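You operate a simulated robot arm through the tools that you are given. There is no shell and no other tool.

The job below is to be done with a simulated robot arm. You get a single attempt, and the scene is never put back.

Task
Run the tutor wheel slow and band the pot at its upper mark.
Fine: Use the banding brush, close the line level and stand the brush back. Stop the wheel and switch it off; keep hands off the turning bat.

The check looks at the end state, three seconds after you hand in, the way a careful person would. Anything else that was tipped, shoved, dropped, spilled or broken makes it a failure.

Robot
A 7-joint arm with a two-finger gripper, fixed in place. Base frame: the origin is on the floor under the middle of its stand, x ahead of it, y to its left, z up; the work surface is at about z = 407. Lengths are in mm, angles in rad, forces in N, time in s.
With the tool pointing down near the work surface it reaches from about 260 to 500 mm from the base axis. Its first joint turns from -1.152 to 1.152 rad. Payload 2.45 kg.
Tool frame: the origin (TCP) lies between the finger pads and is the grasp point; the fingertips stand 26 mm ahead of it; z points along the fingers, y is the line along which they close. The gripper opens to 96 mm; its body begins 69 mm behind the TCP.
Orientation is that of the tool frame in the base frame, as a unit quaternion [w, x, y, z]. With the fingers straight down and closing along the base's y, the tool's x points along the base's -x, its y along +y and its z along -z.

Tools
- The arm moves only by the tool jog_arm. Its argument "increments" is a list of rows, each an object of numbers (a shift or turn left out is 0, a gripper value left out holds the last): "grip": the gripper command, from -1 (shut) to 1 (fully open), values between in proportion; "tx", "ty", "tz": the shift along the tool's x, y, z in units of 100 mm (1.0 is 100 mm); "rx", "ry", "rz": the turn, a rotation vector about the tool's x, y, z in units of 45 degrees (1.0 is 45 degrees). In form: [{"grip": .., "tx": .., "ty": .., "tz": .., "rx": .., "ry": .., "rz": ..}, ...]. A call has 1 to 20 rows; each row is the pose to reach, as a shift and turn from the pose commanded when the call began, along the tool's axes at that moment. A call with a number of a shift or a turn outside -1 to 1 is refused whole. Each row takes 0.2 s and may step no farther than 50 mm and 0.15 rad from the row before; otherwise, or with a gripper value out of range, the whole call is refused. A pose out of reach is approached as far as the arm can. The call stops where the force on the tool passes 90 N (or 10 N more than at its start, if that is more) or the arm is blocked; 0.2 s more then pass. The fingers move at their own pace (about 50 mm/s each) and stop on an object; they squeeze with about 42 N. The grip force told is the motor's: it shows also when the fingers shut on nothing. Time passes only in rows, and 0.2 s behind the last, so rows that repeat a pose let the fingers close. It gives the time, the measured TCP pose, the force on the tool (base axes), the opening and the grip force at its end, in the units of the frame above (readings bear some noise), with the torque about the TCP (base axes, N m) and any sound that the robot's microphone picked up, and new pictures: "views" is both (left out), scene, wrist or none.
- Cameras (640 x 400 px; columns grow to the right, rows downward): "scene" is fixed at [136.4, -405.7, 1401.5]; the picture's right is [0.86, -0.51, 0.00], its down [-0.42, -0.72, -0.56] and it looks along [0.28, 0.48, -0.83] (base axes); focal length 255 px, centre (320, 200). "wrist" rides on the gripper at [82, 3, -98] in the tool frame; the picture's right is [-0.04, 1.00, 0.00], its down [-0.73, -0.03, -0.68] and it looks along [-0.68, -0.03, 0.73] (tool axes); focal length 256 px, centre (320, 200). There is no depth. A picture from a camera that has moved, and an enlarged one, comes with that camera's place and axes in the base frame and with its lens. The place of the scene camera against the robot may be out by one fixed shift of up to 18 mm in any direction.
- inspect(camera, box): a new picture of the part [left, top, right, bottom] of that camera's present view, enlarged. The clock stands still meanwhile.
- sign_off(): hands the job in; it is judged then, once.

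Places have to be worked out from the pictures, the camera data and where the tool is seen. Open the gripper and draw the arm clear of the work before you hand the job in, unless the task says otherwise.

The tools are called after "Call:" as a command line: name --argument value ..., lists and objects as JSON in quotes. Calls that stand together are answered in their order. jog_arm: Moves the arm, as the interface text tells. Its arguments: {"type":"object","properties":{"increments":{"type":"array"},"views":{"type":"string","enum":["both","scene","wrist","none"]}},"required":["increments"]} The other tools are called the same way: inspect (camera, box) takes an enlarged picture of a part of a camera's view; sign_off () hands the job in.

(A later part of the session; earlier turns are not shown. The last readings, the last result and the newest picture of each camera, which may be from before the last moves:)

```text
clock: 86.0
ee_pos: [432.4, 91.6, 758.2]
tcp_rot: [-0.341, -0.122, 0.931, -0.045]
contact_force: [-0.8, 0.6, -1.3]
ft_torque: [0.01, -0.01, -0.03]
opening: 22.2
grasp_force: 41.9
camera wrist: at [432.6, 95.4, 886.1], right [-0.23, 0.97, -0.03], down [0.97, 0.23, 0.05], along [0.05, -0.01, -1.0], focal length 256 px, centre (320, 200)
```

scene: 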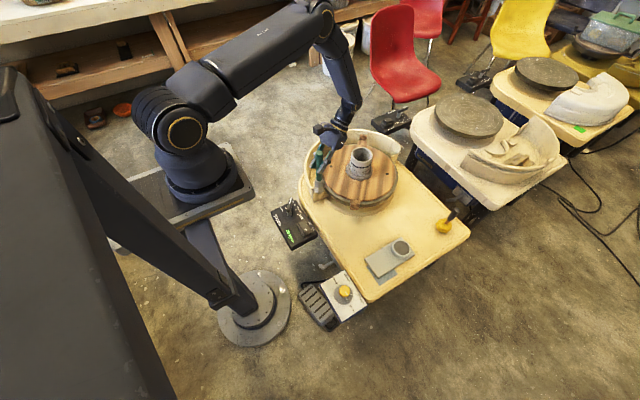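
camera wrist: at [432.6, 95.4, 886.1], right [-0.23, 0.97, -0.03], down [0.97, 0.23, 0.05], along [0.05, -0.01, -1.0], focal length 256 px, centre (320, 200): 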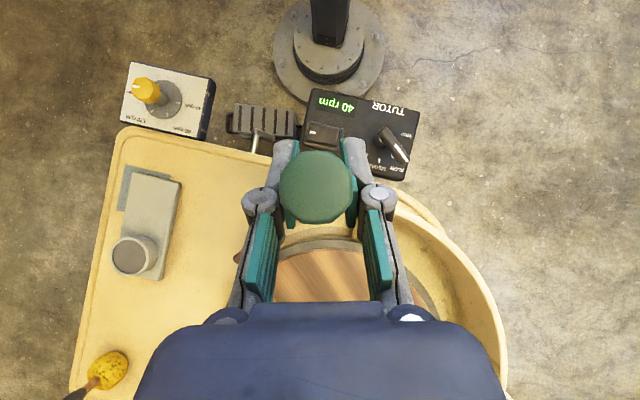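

The brush hangs vertical again, the wheel is at 40 rpm and the tile is in view. I'll carry it back towards the tile, turning to the grasp yaw of 90° on the way.

Call:
jog_arm --increments '[{"grip": -1, "tx": -0.034, "ty": -0.32, "tz": -0.029}, {"tx": -0.069, "ty": -0.645, "tz": -0.057}, {"tx": -0.103, "ty": -0.968, "tz": -0.086}]' --views "none"

Call:
jog_arm --increments '[{"grip": -1, "tx": -0.009, "ty": -0.189, "tz": -0.007, "rx": 0.107, "rz": -0.128}, {"tx": -0.018, "ty": -0.379, "tz": -0.014, "rx": 0.214, "rz": -0.255}, {"tx": -0.026, "ty": -0.568, "tz": -0.022, "rx": 0.3216, "rz": -0.383}, {"tx": -0.035, "ty": -0.758, "tz": -0.029, "rx": 0.4288, "rz": -0.5104}, {"tx": -0.044, "ty": -0.947, "tz": -0.036, "rx": 0.536, "rz": -0.638}]' --views "none"

Call:
jog_arm --increments '[{"grip": -1, "tx": 0.065, "ty": -0.164, "tz": 0.081, "rx": 0.107, "rz": -0.128}, {"tx": 0.13, "ty": -0.327, "tz": 0.161, "rx": 0.214, "rz": -0.255}, {"tx": 0.194, "ty": -0.491, "tz": 0.242, "rx": 0.3216, "rz": -0.383}, {"tx": 0.259, "ty": -0.654, "tz": 0.322, "rx": 0.4288, "rz": -0.5104}, {"tx": 0.324, "ty": -0.818, "tz": 0.403, "rx": 0.536, "rz": -0.638}, {"tx": 0.324, "ty": -0.818, "tz": 0.403, "rx": 0.536, "rz": -0.638}]' --views "both"

```text
clock: 86.8
ee_pos: [468.0, 3.4, 757.5]
tcp_rot: [-0.34, -0.123, 0.931, -0.045]
contact_force: [0.3, -0.2, -1.1]
ft_torque: [0.04, 0.02, -0.04]
opening: 21.9
grasp_force: 41.6
```

```text
clock: 88.0
ee_pos: [501.7, -87.9, 758.6]
tcp_rot: [-0.308, -0.416, 0.842, -0.151]
contact_force: [-0.1, 0.3, -1.3]
ft_torque: [-0.01, -0.01, 0.02]
opening: 21.7
grasp_force: 41.8
```

```text
clock: 89.4
ee_pos: [535.2, -178.2, 748.6]
tcp_rot: [0.243, 0.665, -0.663, 0.242]
contact_force: [0.2, 0.2, -1.7]
ft_torque: [-0.01, -0.01, -0.02]
opening: 22.0
grasp_force: 42.5
camera wrist: at [532.1, -178.2, 876.4], right [-1.0, 0.03, -0.02], down [0.03, 1.0, 0.05], along [0.03, 0.05, -1.0], focal length 256 px, centre (320, 200)
```

scene: 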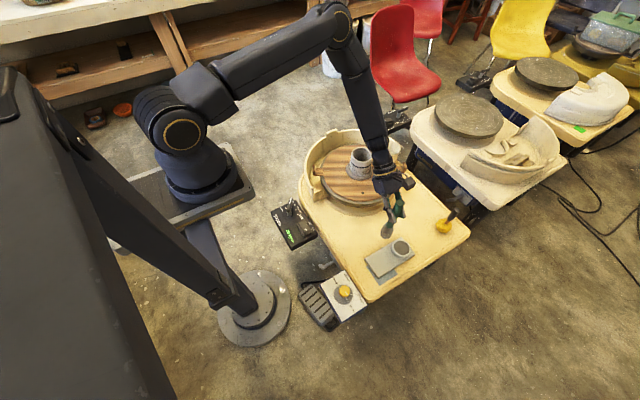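
wrist: 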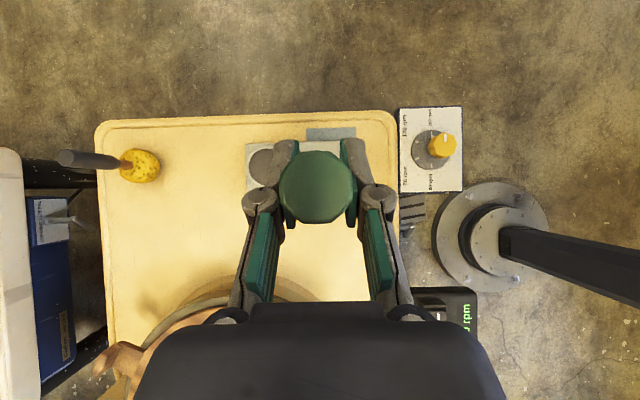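

I'm at the grasp orientation above the tile side. I'll move over the original standing spot and come down to about 30 mm above it.

Call:
jog_arm --increments '[{"grip": -1, "tx": -0.028, "tz": 0.238}, {"tx": -0.055, "tz": 0.476}, {"tx": -0.083, "tz": 0.714}]' --views "none"

Call:
jog_arm --increments '[{"grip": -1, "tx": -0.193, "tz": 0.23}, {"tx": -0.386, "tz": 0.46}, {"tx": -0.579, "tz": 0.69}]' --views "both"

Call:
inspect --camera "scene" --box '[350, 210, 420, 280]'

```text
clock: 90.2
ee_pos: [534.0, -215.0, 686.5]
tcp_rot: [0.243, 0.665, -0.664, 0.242]
contact_force: [0.5, -0.4, -0.6]
ft_torque: [-0.01, -0.02, -0.02]
opening: 22.0
grasp_force: 41.9
```

```text
clock: 91.0
ee_pos: [533.6, -217.5, 596.5]
tcp_rot: [-0.243, -0.664, 0.665, -0.241]
contact_force: [0.4, 0.0, -0.6]
ft_torque: [0.03, 0.0, 0.0]
opening: 22.1
grasp_force: 42.0
camera wrist: at [530.5, -217.4, 724.6], right [-1.0, 0.03, -0.03], down [0.03, 1.0, 0.05], along [0.03, 0.05, -1.0], focal length 256 px, centre (320, 200)
```

scene: 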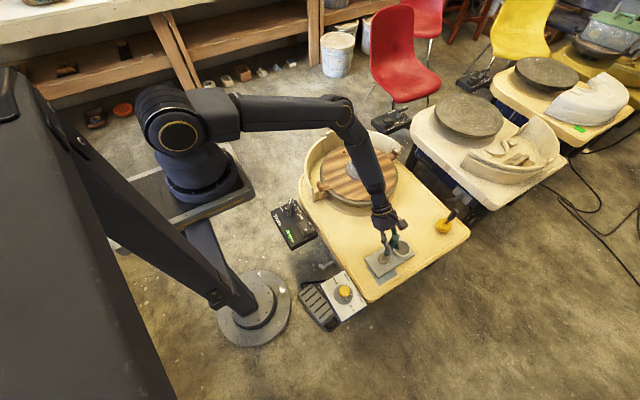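
wrist: 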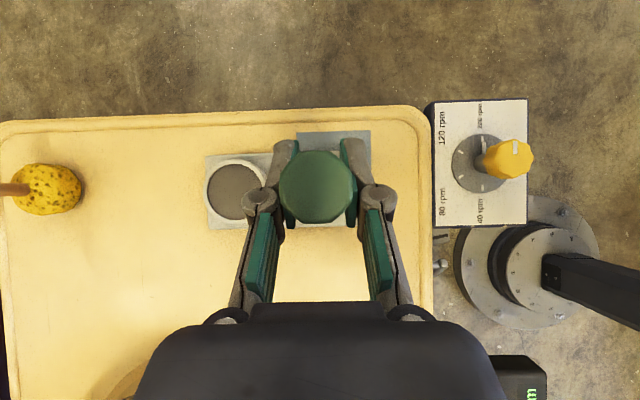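

```text
5.71 times, centred on (385, 245) of scene
camera zoom: at [136.4, -405.7, 1401.5], right [0.86, -0.51, 0.0], down [-0.42, -0.72, -0.56], along [0.28, 0.48, -0.83], focal length 1457 px, centre (-51, -57)
```

zoom: 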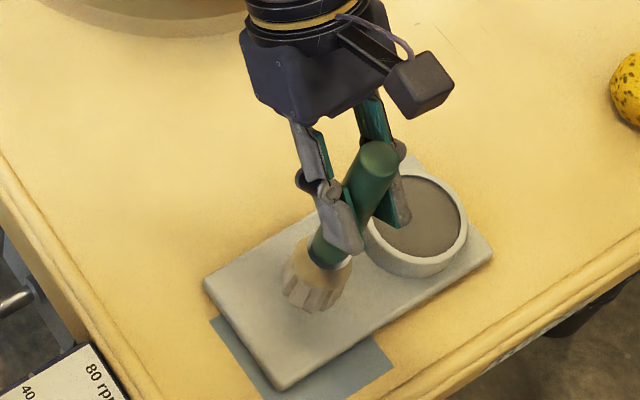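

About 30 mm remains. I'll lower 24 mm, then creep down to contact.

Call:
jog_arm --increments '[{"grip": -1, "tx": -0.064, "tz": 0.077}, {"tx": -0.116, "tz": 0.138}, {"tx": -0.154, "tz": 0.184}]' --views "none"

Call:
jog_arm --increments '[{"grip": -1, "tx": -0.0096, "tz": 0.0115}, {"tx": -0.0193, "tz": 0.023}, {"tx": -0.0257, "tz": 0.0306}]' --views "none"

```text
clock: 91.8
ee_pos: [532.9, -216.7, 574.3]
tcp_rot: [-0.243, -0.664, 0.664, -0.242]
contact_force: [0.6, 0.4, -1.5]
ft_torque: [-0.02, -0.02, 0.02]
opening: 21.7
grasp_force: 42.5
```

```text
clock: 92.6
ee_pos: [534.5, -218.4, 571.4]
tcp_rot: [0.242, 0.665, -0.664, 0.242]
contact_force: [-0.4, 0.2, -1.7]
ft_torque: [-0.01, 0.04, 0.02]
opening: 22.1
grasp_force: 41.7
```

There is no contact yet at z≈570, so I'll continue in 1 mm steps.

Call:
jog_arm --increments '[{"grip": -1, "tx": -0.0064, "tz": 0.0077}, {"tx": -0.0129, "tz": 0.0153}, {"tx": -0.0193, "tz": 0.023}]' --views "none"

```text
clock: 93.4
ee_pos: [534.5, -218.2, 568.4]
tcp_rot: [0.243, 0.665, -0.664, 0.242]
contact_force: [-2.8, 3.9, 10.9]
ft_torque: [0.69, 0.34, 0.11]
opening: 22.0
grasp_force: 41.5
```

There is contact at about 11 N. I'll ease up slightly and open the fingers just enough to release.

Call:
jog_arm --increments '[{"grip": -1, "tx": 0.0055, "tz": -0.0065}, {"grip": -1, "tx": 0.0055, "tz": -0.0065}, {"grip": -0.45, "tx": 0.0055, "tz": -0.0065}, {"grip": -0.3, "tx": 0.0055, "tz": -0.0065}, {"grip": -0.2, "tx": 0.0055, "tz": -0.0065}, {"grip": -0.1, "tx": 0.0055, "tz": -0.0065}]' --views "both"

Call:
inspect --camera "scene" --box '[350, 210, 420, 280]'

Call:
inspect --camera "wrist" --box '[200, 60, 440, 240]'

```text
clock: 94.8
ee_pos: [534.3, -217.7, 568.5]
tcp_rot: [0.242, 0.665, -0.664, 0.242]
contact_force: [0.2, 0.5, 0.5]
ft_torque: [0.0, 0.0, 0.01]
opening: 43.4
grasp_force: 0.0
camera wrist: at [530.8, -217.6, 695.9], right [-1.0, 0.03, -0.02], down [0.03, 1.0, 0.05], along [0.03, 0.05, -1.0], focal length 256 px, centre (320, 200)
```

scene: 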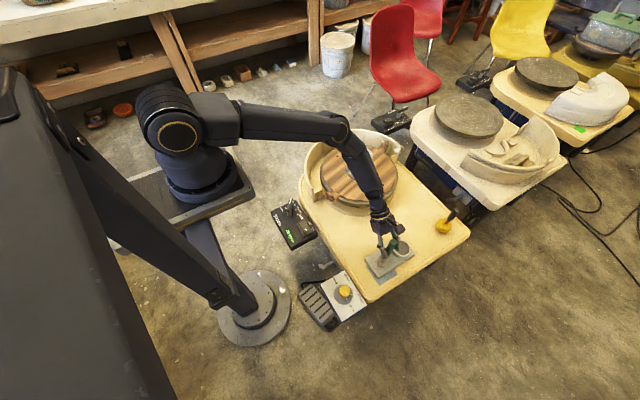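
wrist: 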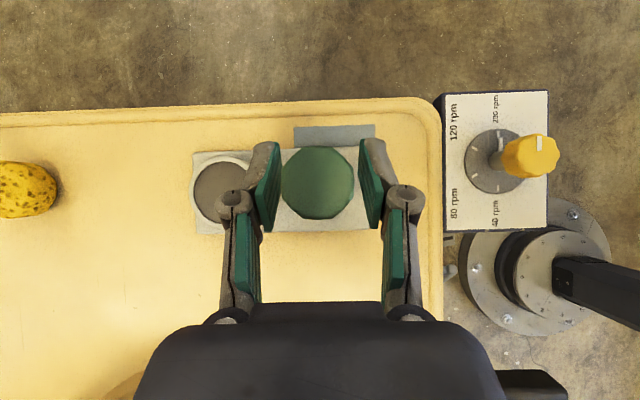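

```text
5.71 times, centred on (385, 245) of scene
camera zoom: at [136.4, -405.7, 1401.5], right [0.86, -0.51, 0.0], down [-0.42, -0.72, -0.56], along [0.28, 0.48, -0.83], focal length 1457 px, centre (-51, -57)
```

zoom: 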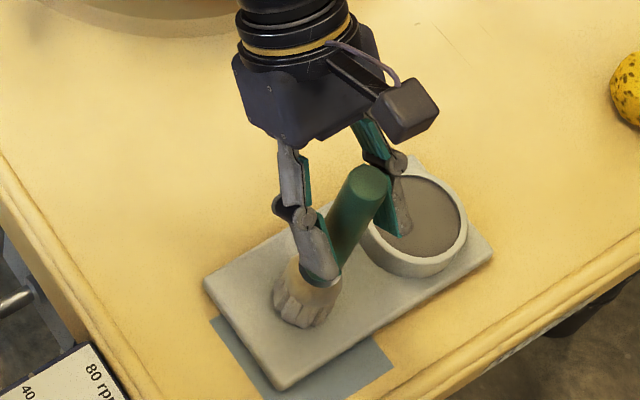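

```text
2.22 times, centred on (320, 150) of wrist
camera zoom: at [530.8, -217.6, 695.9], right [-1.0, 0.03, -0.02], down [0.03, 1.0, 0.05], along [0.03, 0.05, -1.0], focal length 569 px, centre (320, 311)
```

zoom: 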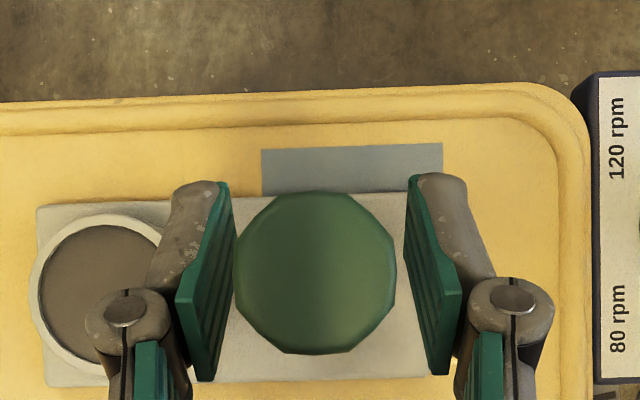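

The brush stands upright and free between the fingers. I'll withdraw back along the approach direction.

Call:
jog_arm --increments '[{"grip": 0.1, "tz": -0.1}, {"grip": 0.2, "tz": -0.3}, {"grip": 0.2, "tz": -0.65}, {"grip": 0.2, "tz": -1.0}]' --views "both"

Call:
inspect --camera "scene" --box '[350, 210, 420, 280]'

Call:
inspect --camera "wrist" --box '[200, 40, 440, 220]'

```text
clock: 95.8
ee_pos: [531.9, -151.2, 645.6]
tcp_rot: [-0.243, -0.664, 0.665, -0.241]
contact_force: [0.4, -0.1, 0.4]
ft_torque: [0.0, 0.01, -0.03]
opening: 57.8
grasp_force: 0.0
camera wrist: at [529.0, -151.5, 772.9], right [-1.0, 0.03, -0.02], down [0.03, 1.0, 0.05], along [0.03, 0.05, -1.0], focal length 256 px, centre (320, 200)
```

scene: 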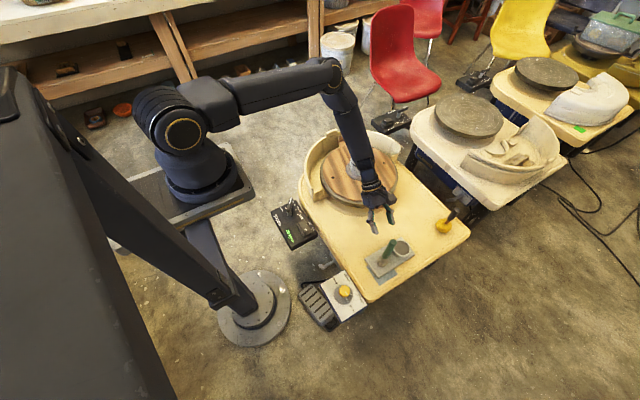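
wrist: 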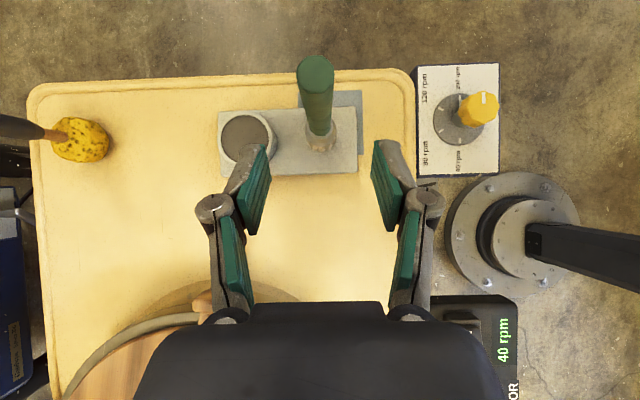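

```text
5.71 times, centred on (385, 245) of scene
camera zoom: at [136.4, -405.7, 1401.5], right [0.86, -0.51, 0.0], down [-0.42, -0.72, -0.56], along [0.28, 0.48, -0.83], focal length 1457 px, centre (-51, -57)
```

zoom: 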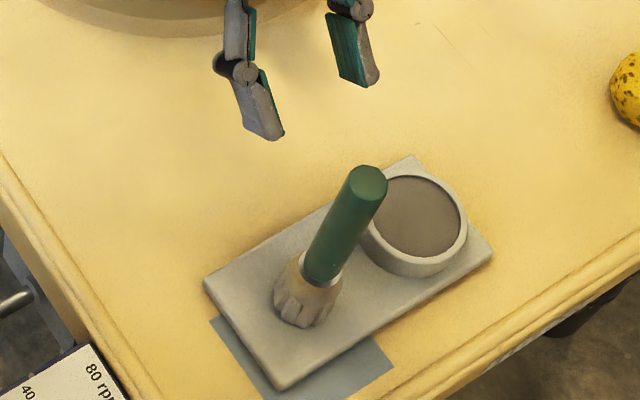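

```text
2.22 times, centred on (320, 130) of wrist
camera zoom: at [529.0, -151.5, 772.9], right [-1.0, 0.03, -0.02], down [0.03, 1.0, 0.05], along [0.03, 0.05, -1.0], focal length 569 px, centre (320, 356)
```

zoom: 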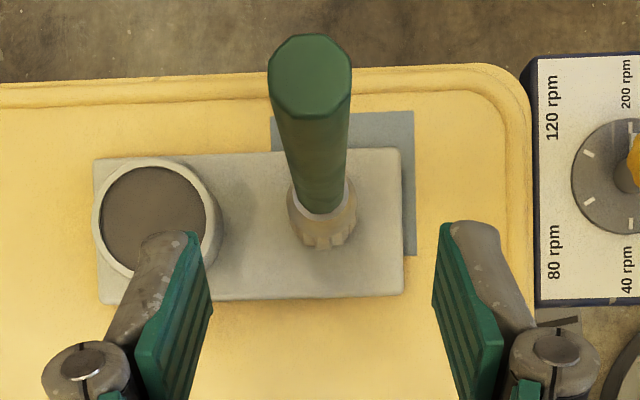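

The brush is back on its tile, upright. Next is the lever: I'll rise, straighten the hand and travel back above the control box.

Call:
jog_arm --increments '[{"grip": 0, "tx": 0.098, "ty": 0.06, "tz": -0.179, "ry": -0.178}, {"tx": 0.196, "ty": 0.18, "tz": -0.358, "ry": -0.356}, {"tx": 0.294, "ty": 0.3, "tz": -0.537, "ry": -0.534}, {"tx": 0.392, "ty": 0.45, "tz": -0.716, "ry": -0.712}, {"tx": 0.49, "ty": 0.6, "tz": -0.895, "ry": -0.889}]' --views "none"

Call:
jog_arm --increments '[{"grip": 0, "tx": -0.33, "ty": 0.22}, {"tx": -0.67, "ty": 0.43}, {"tx": -1.0, "ty": 0.65}]' --views "none"

Call:
jog_arm --increments '[{"grip": 0, "tx": -0.2, "ty": 0.12, "rz": 0.178}, {"tx": -0.4, "ty": 0.24, "rz": 0.356}, {"tx": -0.6, "ty": 0.36, "rz": 0.534}, {"tx": -0.8, "ty": 0.48, "rz": 0.712}, {"tx": -1.0, "ty": 0.6, "rz": 0.889}]' --views "none"

Call:
jog_arm --increments '[{"grip": 0, "tx": -0.33, "ty": 0.29, "tz": 0.1}, {"tx": -0.66, "ty": 0.58, "tz": 0.25}, {"tx": -0.986, "ty": 0.863, "tz": 0.4}, {"tx": -0.986, "ty": 0.863, "tz": 0.5}]' --views "both"

```text
clock: 97.0
ee_pos: [476.7, -132.8, 747.9]
tcp_rot: [0.0, 0.708, -0.707, 0.0]
contact_force: [0.0, 0.2, 0.9]
ft_torque: [0.03, -0.02, -0.03]
opening: 47.7
grasp_force: 0.1
```

```text
clock: 97.8
ee_pos: [410.0, -31.8, 745.2]
tcp_rot: [-0.001, -0.707, 0.708, 0.0]
contact_force: [0.2, -0.6, -0.4]
ft_torque: [0.01, -0.01, -0.02]
opening: 48.0
grasp_force: 0.0
```

```text
clock: 99.0
ee_pos: [350.1, 67.8, 744.3]
tcp_rot: [-0.001, -0.421, 0.907, -0.001]
contact_force: [-0.1, 0.3, -0.7]
ft_torque: [0.01, 0.02, 0.03]
opening: 48.0
grasp_force: 0.0
```

```text
clock: 100.0
ee_pos: [345.3, 196.7, 695.9]
tcp_rot: [0.0, -0.421, 0.907, 0.0]
contact_force: [0.4, 0.5, 1.4]
ft_torque: [-0.02, 0.0, 0.0]
opening: 48.1
grasp_force: 0.2
camera wrist: at [290.8, 136.6, 794.2], right [-0.74, 0.67, 0.0], down [0.5, 0.54, 0.68], along [0.46, 0.5, -0.74], focal length 256 px, centre (320, 200)
```

scene: 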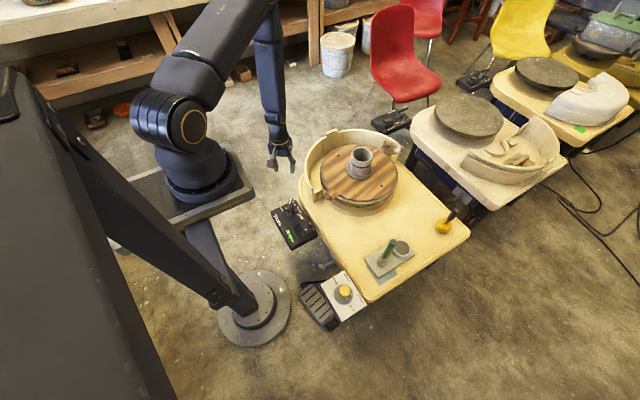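
wrist: 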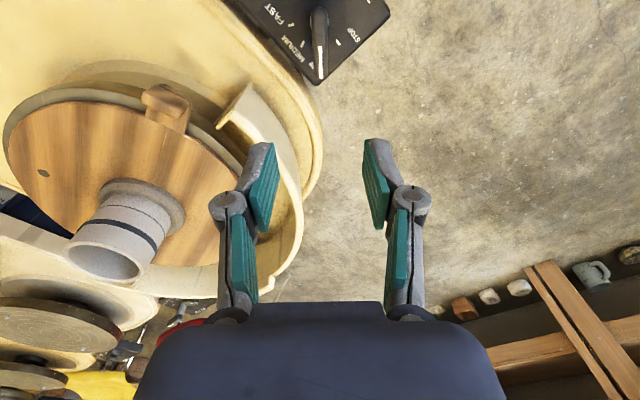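

The lever is lined up below the fingers. I'll lower to just above it and check the alignment.

Call:
jog_arm --increments '[{"grip": 0, "tz": 0.4}, {"tz": 0.8}, {"tz": 1.0}]' --views "none"

Call:
jog_arm --increments '[{"grip": 0, "tz": 0.4}, {"tz": 0.8}, {"tz": 0.98}]' --views "both"

Call:
inspect --camera "wrist" --box '[200, 0, 440, 220]'

```text
clock: 100.8
ee_pos: [349.1, 199.5, 596.0]
tcp_rot: [-0.001, -0.422, 0.907, 0.0]
contact_force: [0.3, -0.6, 0.3]
ft_torque: [0.02, -0.02, 0.05]
opening: 48.1
grasp_force: 0.1
```

```text
clock: 101.6
ee_pos: [347.9, 197.0, 497.5]
tcp_rot: [0.0, -0.422, 0.906, -0.001]
contact_force: [0.0, -0.1, 0.0]
ft_torque: [-0.05, -0.01, 0.06]
opening: 48.2
grasp_force: 0.1
camera wrist: at [292.1, 135.9, 595.5], right [-0.74, 0.67, 0.0], down [0.5, 0.54, 0.68], along [0.46, 0.5, -0.74], focal length 256 px, centre (320, 200)
```

scene: 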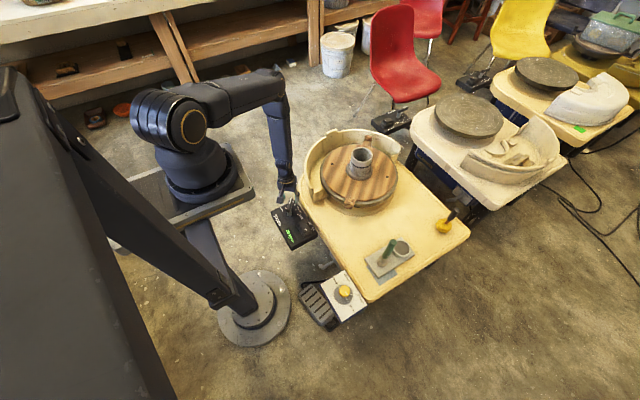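
wrist: 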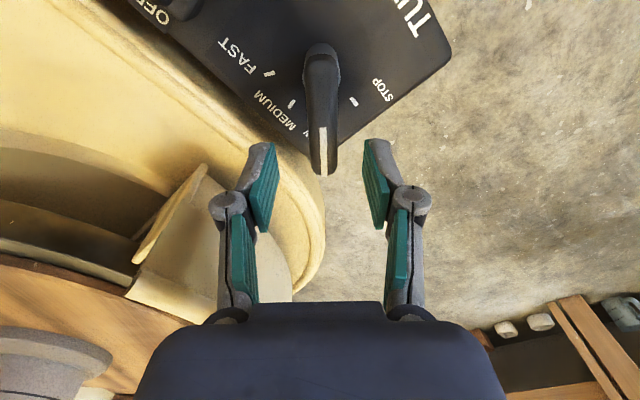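

```text
1.82 times, centred on (320, 110) of wrist
camera zoom: at [292.1, 135.9, 595.5], right [-0.74, 0.67, 0.0], down [0.5, 0.54, 0.68], along [0.46, 0.5, -0.74], focal length 465 px, centre (320, 364)
```

zoom: 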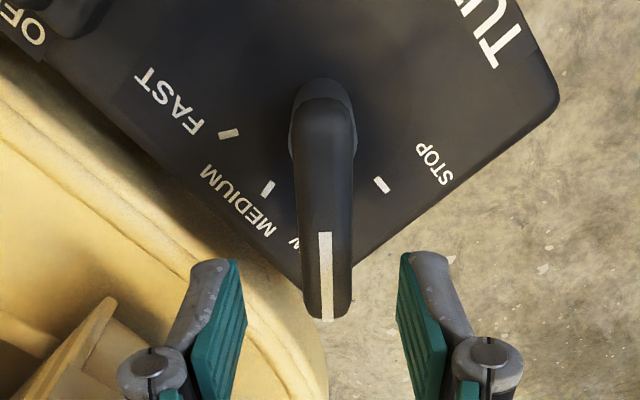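

The bar is centred between the fingers. I'll lower to grasp height and close lightly around it as a cage, not a hard grip.

Call:
jog_arm --increments '[{"grip": 0, "tz": 0.15}, {"tz": 0.34}, {"grip": -0.3, "tz": 0.34}, {"grip": -0.57, "tz": 0.34}, {"grip": -0.57, "tz": 0.34}, {"grip": -0.57, "tz": 0.34}]' --views "wrist"

Call:
inspect --camera "scene" --box '[260, 180, 330, 250]'

```text
clock: 103.0
ee_pos: [347.3, 197.5, 463.6]
tcp_rot: [-0.001, -0.423, 0.906, 0.0]
contact_force: [-1.1, 1.2, -0.7]
ft_torque: [0.04, 0.05, -0.02]
opening: 21.9
grasp_force: 0.9
camera wrist: at [292.4, 136.1, 560.5], right [-0.74, 0.67, 0.0], down [0.5, 0.54, 0.68], along [0.46, 0.5, -0.74], focal length 256 px, centre (320, 200)
```

wrist: 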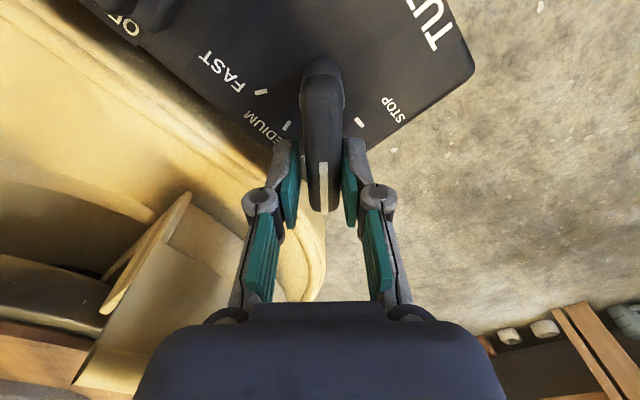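

```text
5.71 times, centred on (295, 215) of scene
camera zoom: at [136.4, -405.7, 1401.5], right [0.86, -0.51, 0.0], down [-0.42, -0.72, -0.56], along [0.28, 0.48, -0.83], focal length 1457 px, centre (463, 114)
```

zoom: 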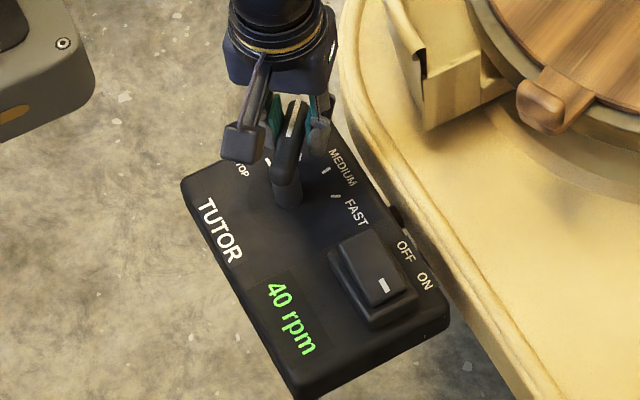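

The bar is caged and the display still shows 40 rpm. I'll swing it back along the arc to STOP.

Call:
jog_arm --increments '[{"grip": -0.57, "tx": 0.0026, "ty": 0.0447, "rz": -0.1481}, {"tx": 0.0104, "ty": 0.0888, "rz": -0.2963}, {"tx": 0.0232, "ty": 0.1317, "rz": -0.4444}, {"tx": 0.041, "ty": 0.1728, "rz": -0.5926}, {"tx": 0.0633, "ty": 0.2116, "rz": -0.7407}, {"tx": 0.09, "ty": 0.2475, "rz": -0.8889}]' --views "wrist"

Call:
inspect --camera "scene" --box '[260, 180, 330, 250]'

```text
clock: 104.4
ee_pos: [322.1, 205.9, 462.8]
tcp_rot: [0.001, 0.707, -0.707, 0.001]
contact_force: [3.0, -0.7, -1.1]
ft_torque: [-0.04, -0.08, -0.04]
opening: 22.6
grasp_force: 1.3
camera wrist: at [318.7, 124.4, 560.7], right [-1.0, 0.04, 0.0], down [0.03, 0.73, 0.68], along [0.03, 0.68, -0.74], focal length 256 px, centre (320, 200)
```

wrist: 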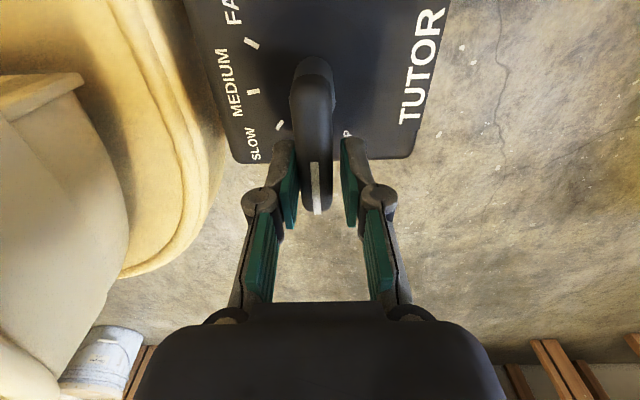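

```text
5.71 times, centred on (295, 215) of scene
camera zoom: at [136.5, -405.7, 1401.5], right [0.86, -0.51, 0.0], down [-0.42, -0.72, -0.56], along [0.28, 0.48, -0.83], focal length 1457 px, centre (463, 114)
```

zoom: 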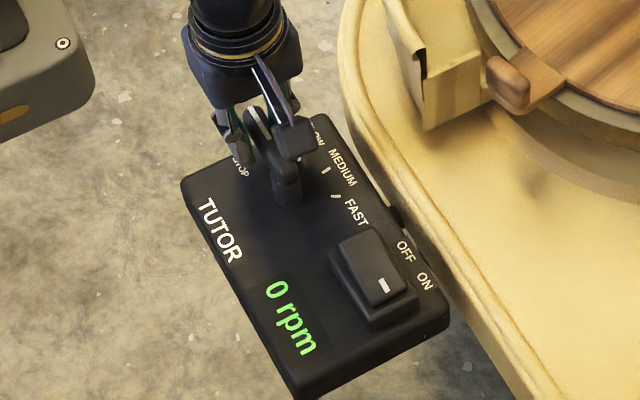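

The display reads 0 rpm and the lever is at STOP. I'll open the fingers and check that it stays and points at the STOP tick.

Call:
jog_arm --increments '[{"grip": -0.3}, {"grip": 0}, {"grip": 0}]' --views "none"

Call:
jog_arm --increments '[{"grip": 0, "tz": -0.2}, {"tz": -0.6}, {"tz": -1.0}]' --views "both"

Call:
inspect --camera "scene" --box '[265, 190, 325, 250]'

Call:
inspect --camera "wrist" --box '[240, 60, 420, 220]'

```text
clock: 105.2
ee_pos: [322.4, 206.6, 461.8]
tcp_rot: [0.002, 0.707, -0.707, 0.0]
contact_force: [0.0, -0.2, 0.0]
ft_torque: [-0.02, 0.0, 0.03]
opening: 48.0
grasp_force: 0.0
```

```text
clock: 106.0
ee_pos: [323.3, 206.0, 563.3]
tcp_rot: [-0.001, -0.707, 0.707, 0.0]
contact_force: [-0.3, 0.2, -0.6]
ft_torque: [-0.01, 0.01, -0.04]
opening: 48.2
grasp_force: 0.0
camera wrist: at [320.0, 123.7, 661.1], right [-1.0, 0.04, 0.0], down [0.03, 0.73, 0.68], along [0.03, 0.68, -0.74], focal length 256 px, centre (320, 200)
```

scene: 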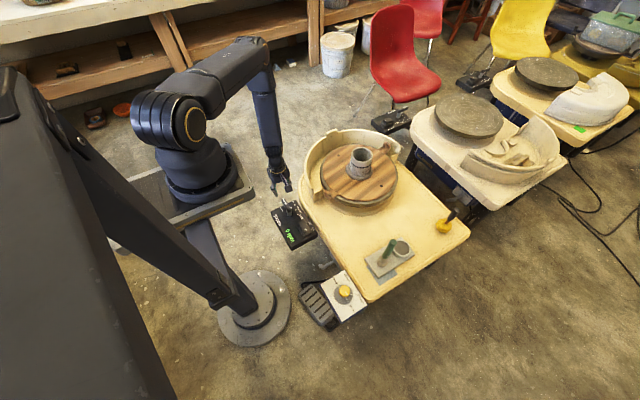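
wrist: 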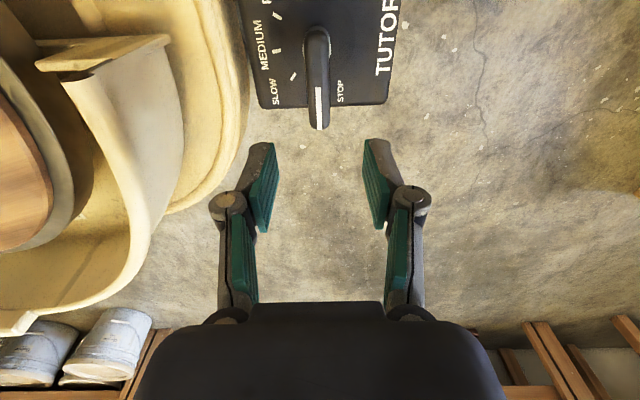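

```text
6.67 times, centred on (295, 220) of scene
camera zoom: at [136.4, -405.7, 1401.5], right [0.86, -0.51, 0.0], down [-0.42, -0.72, -0.56], along [0.28, 0.48, -0.83], focal length 1700 px, centre (487, 67)
```

zoom: 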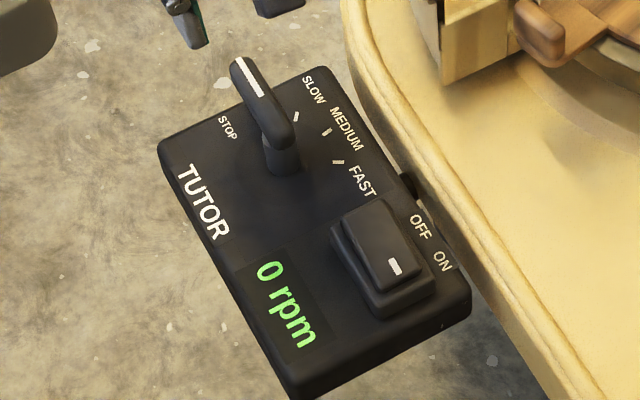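

```text
2.50 times, centred on (330, 140) of wrist
camera zoom: at [320.0, 123.7, 661.1], right [-1.0, 0.04, 0.0], down [0.03, 0.73, 0.68], along [0.03, 0.68, -0.74], focal length 640 px, centre (295, 350)
```

zoom: 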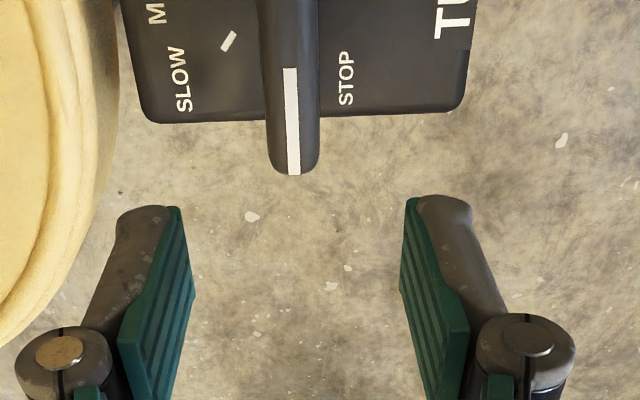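

The wheel is stopped with the lever on STOP. Now I'll switch off: close the fingers and move above the raised OFF end of the rocker, near (345, 88).

Call:
jog_arm --increments '[{"grip": -0.5, "tx": 0.3, "ty": -0.08}, {"grip": -1, "tx": 0.65, "ty": -0.16}, {"grip": -1, "tx": 1.0, "ty": -0.23}]' --views "none"

Call:
jog_arm --increments '[{"grip": -1, "tx": 0.1, "tz": 0.2}, {"tx": 0.18, "tz": 0.45}, {"tx": 0.18, "tz": 0.62}]' --views "both"

Call:
inspect --camera "wrist" --box '[230, 60, 430, 200]'

Call:
inspect --camera "scene" --box '[275, 195, 335, 250]'

```text
clock: 106.8
ee_pos: [345.2, 104.1, 565.6]
tcp_rot: [-0.001, -0.707, 0.707, 0.0]
contact_force: [-0.3, 0.7, 0.1]
ft_torque: [-0.02, 0.01, -0.01]
opening: 0.0
grasp_force: 19.1
```

```text
clock: 107.6
ee_pos: [343.5, 86.7, 504.6]
tcp_rot: [-0.001, -0.707, 0.708, -0.001]
contact_force: [-0.5, 0.7, -0.5]
ft_torque: [-0.02, -0.01, -0.04]
opening: 0.2
grasp_force: 28.7
camera wrist: at [341.2, 4.1, 601.9], right [-1.0, 0.04, 0.0], down [0.03, 0.73, 0.68], along [0.03, 0.68, -0.73], focal length 256 px, centre (320, 200)
```

scene: 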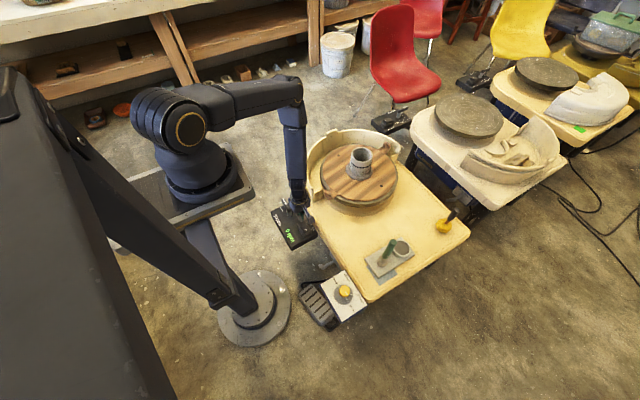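
wrist: 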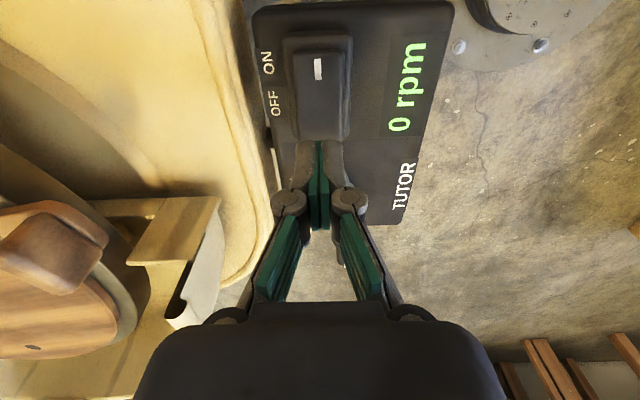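

```text
2.86 times, centred on (330, 130) of wrist
camera zoom: at [341.2, 4.1, 601.9], right [-1.0, 0.04, 0.0], down [0.03, 0.73, 0.68], along [0.03, 0.68, -0.73], focal length 731 px, centre (291, 400)
```

zoom: 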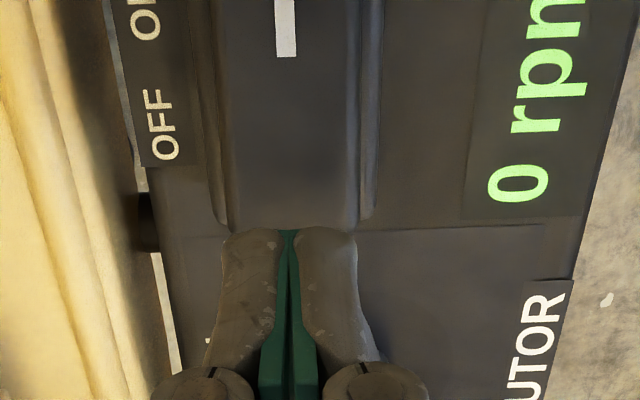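

```text
7.27 times, centred on (305, 222) of scene
camera zoom: at [136.4, -405.7, 1401.5], right [0.86, -0.51, 0.0], down [-0.42, -0.72, -0.56], along [0.28, 0.48, -0.83], focal length 1854 px, centre (429, 36)
```

zoom: 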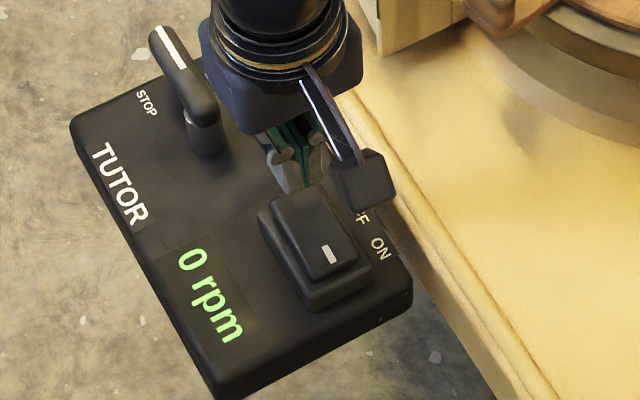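

The fingers are over the OFF end. I'll shift 5 mm inward so they stay on the rocker and lower to just above it.

Call:
jog_arm --increments '[{"grip": -1, "tx": 0.05, "ty": 0.015, "tz": 0.12}, {"tx": 0.05, "ty": 0.015, "tz": 0.23}]' --views "wrist"

Call:
inspect --camera "wrist" --box '[240, 60, 420, 190]'

Call:
inspect --camera "scene" --box '[285, 205, 325, 245]'

```text
clock: 108.2
ee_pos: [341.4, 83.4, 478.2]
tcp_rot: [0.0, -0.706, 0.708, 0.0]
contact_force: [-0.9, 0.3, -0.3]
ft_torque: [0.02, -0.01, 0.0]
opening: 0.0
grasp_force: 28.9
camera wrist: at [338.8, 1.5, 577.0], right [-1.0, 0.04, 0.0], down [0.03, 0.73, 0.68], along [0.03, 0.68, -0.73], focal length 256 px, centre (320, 200)
```

wrist: 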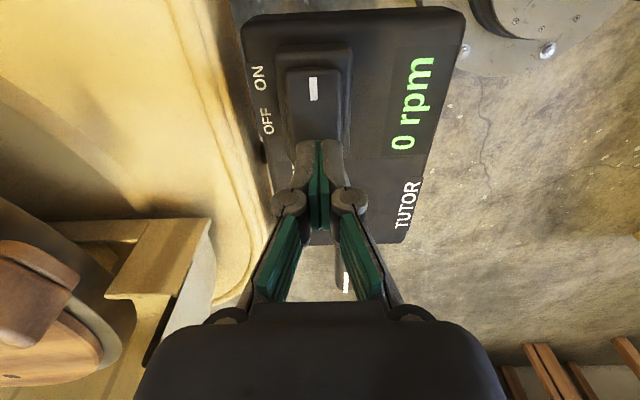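

```text
3.08 times, centred on (330, 125) of wrist
camera zoom: at [338.8, 1.5, 577.0], right [-1.0, 0.04, 0.0], down [0.03, 0.73, 0.68], along [0.03, 0.68, -0.73], focal length 788 px, centre (289, 431)
```

zoom: 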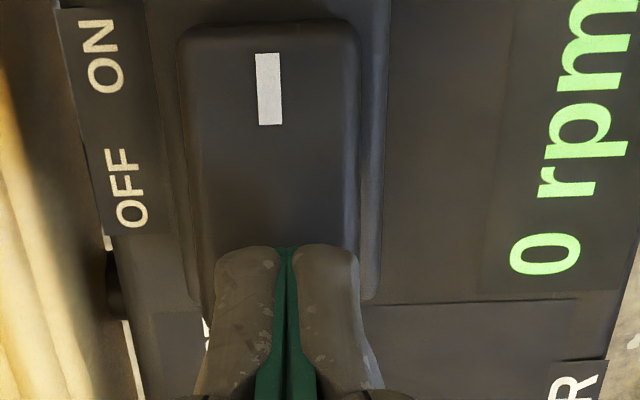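

```text
10.00 times, centred on (305, 225) of scene
camera zoom: at [136.4, -405.7, 1401.5], right [0.86, -0.51, 0.0], down [-0.42, -0.72, -0.56], along [0.28, 0.48, -0.83], focal length 2550 px, centre (470, -50)
```

zoom: 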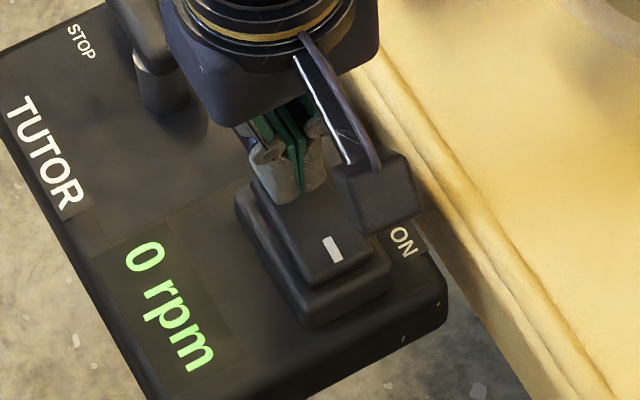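

The fingers are just above the OFF end. I'll press down in 2 mm steps and watch the force and the rocker.

Call:
jog_arm --increments '[{"grip": -1, "ty": -0.02, "tz": 0.02}, {"ty": -0.02, "tz": 0.04}, {"ty": -0.02, "tz": 0.06}, {"ty": -0.02, "tz": 0.08}]' --views "none"

Call:
inspect --camera "scene" --box '[285, 205, 325, 245]'

```text
clock: 109.2
ee_pos: [345.5, 83.9, 470.1]
tcp_rot: [0.001, 0.707, -0.707, -0.001]
contact_force: [0.9, 0.7, 0.4]
ft_torque: [0.03, -0.02, 0.0]
opening: 0.0
grasp_force: 28.5
```

```text
10.00 times, centred on (305, 225) of scene
camera zoom: at [136.4, -405.7, 1401.5], right [0.86, -0.51, 0.0], down [-0.42, -0.72, -0.56], along [0.28, 0.48, -0.83], focal length 2550 px, centre (470, -50)
```

zoom: 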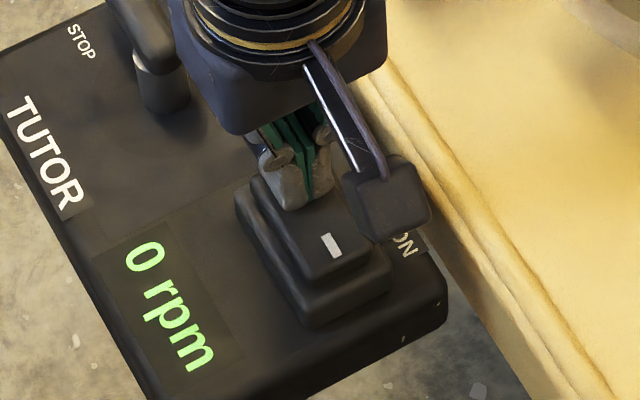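

There is no force yet at TCP z≈470, so I'll keep going in small steps.

Call:
jog_arm --increments '[{"grip": -1, "tz": 0.015}, {"tz": 0.03}, {"tz": 0.045}]' --views "none"

Call:
inspect --camera "scene" --box '[285, 205, 325, 245]'

```text
clock: 110.0
ee_pos: [345.9, 85.7, 467.6]
tcp_rot: [0.0, -0.707, 0.708, 0.0]
contact_force: [-6.1, 7.4, 48.2]
ft_torque: [-0.42, 0.13, -0.09]
opening: 5.8
grasp_force: 28.4
```

```text
10.00 times, centred on (305, 225) of scene
camera zoom: at [135.8, -405.7, 1401.5], right [0.86, -0.51, 0.0], down [-0.42, -0.72, -0.56], along [0.28, 0.48, -0.83], focal length 2550 px, centre (470, -50)
```

zoom: 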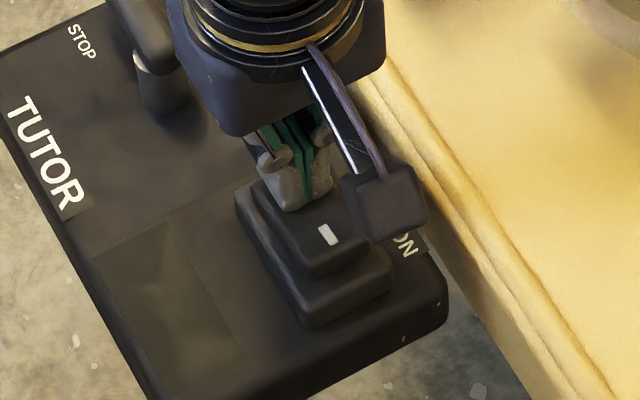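

The display has gone dark, so the switch is OFF. I'll lift straight off the rocker and check that everything stays put.

Call:
jog_arm --increments '[{"grip": -1, "tz": -0.05}, {"tz": -0.3}, {"tz": -0.65}, {"tz": -1.0}]' --views "both"

Call:
inspect --camera "scene" --box '[265, 190, 330, 250]'

Call:
inspect --camera "wrist" --box '[220, 0, 440, 160]'

```text
clock: 111.0
ee_pos: [345.5, 84.6, 565.0]
tcp_rot: [0.001, 0.708, -0.707, 0.001]
contact_force: [-0.3, 0.7, 0.6]
ft_torque: [-0.02, 0.02, -0.04]
opening: 0.0
grasp_force: 28.8
camera wrist: at [342.1, 2.4, 663.6], right [-1.0, 0.04, 0.0], down [0.03, 0.73, 0.68], along [0.03, 0.68, -0.74], focal length 256 px, centre (320, 200)
```

scene: 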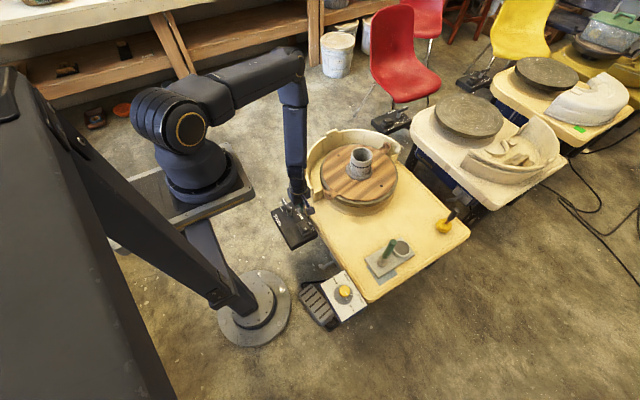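
wrist: 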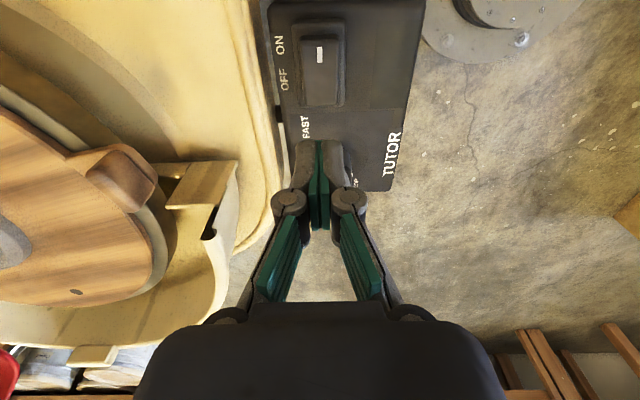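

```text
6.67 times, centred on (298, 220) of scene
camera zoom: at [136.4, -405.7, 1401.5], right [0.86, -0.51, 0.0], down [-0.42, -0.72, -0.56], along [0.28, 0.48, -0.83], focal length 1700 px, centre (470, 67)
```

zoom: 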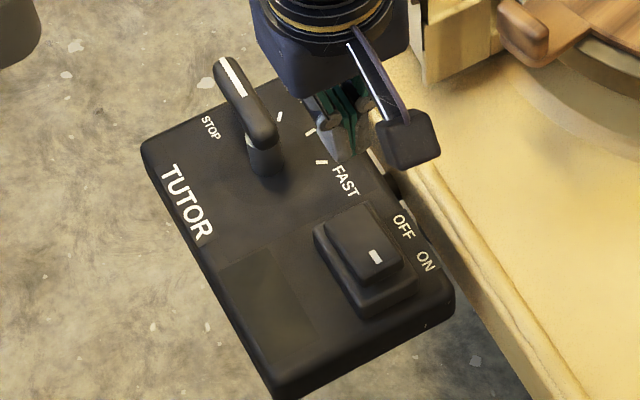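

```text
2.50 times, centred on (330, 80) of wrist
camera zoom: at [342.1, 2.4, 663.6], right [-1.0, 0.04, 0.0], down [0.03, 0.73, 0.68], along [0.03, 0.68, -0.74], focal length 640 px, centre (295, 500)
```

zoom: 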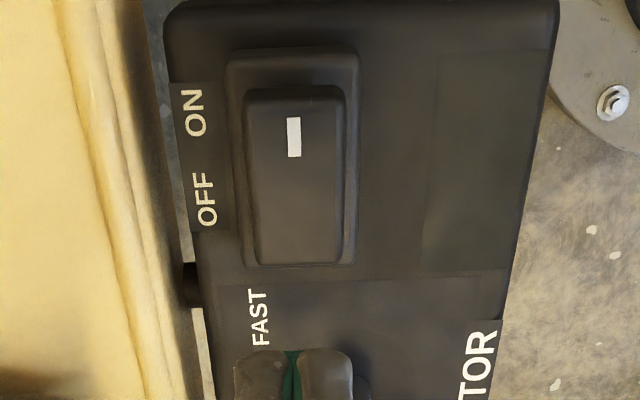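

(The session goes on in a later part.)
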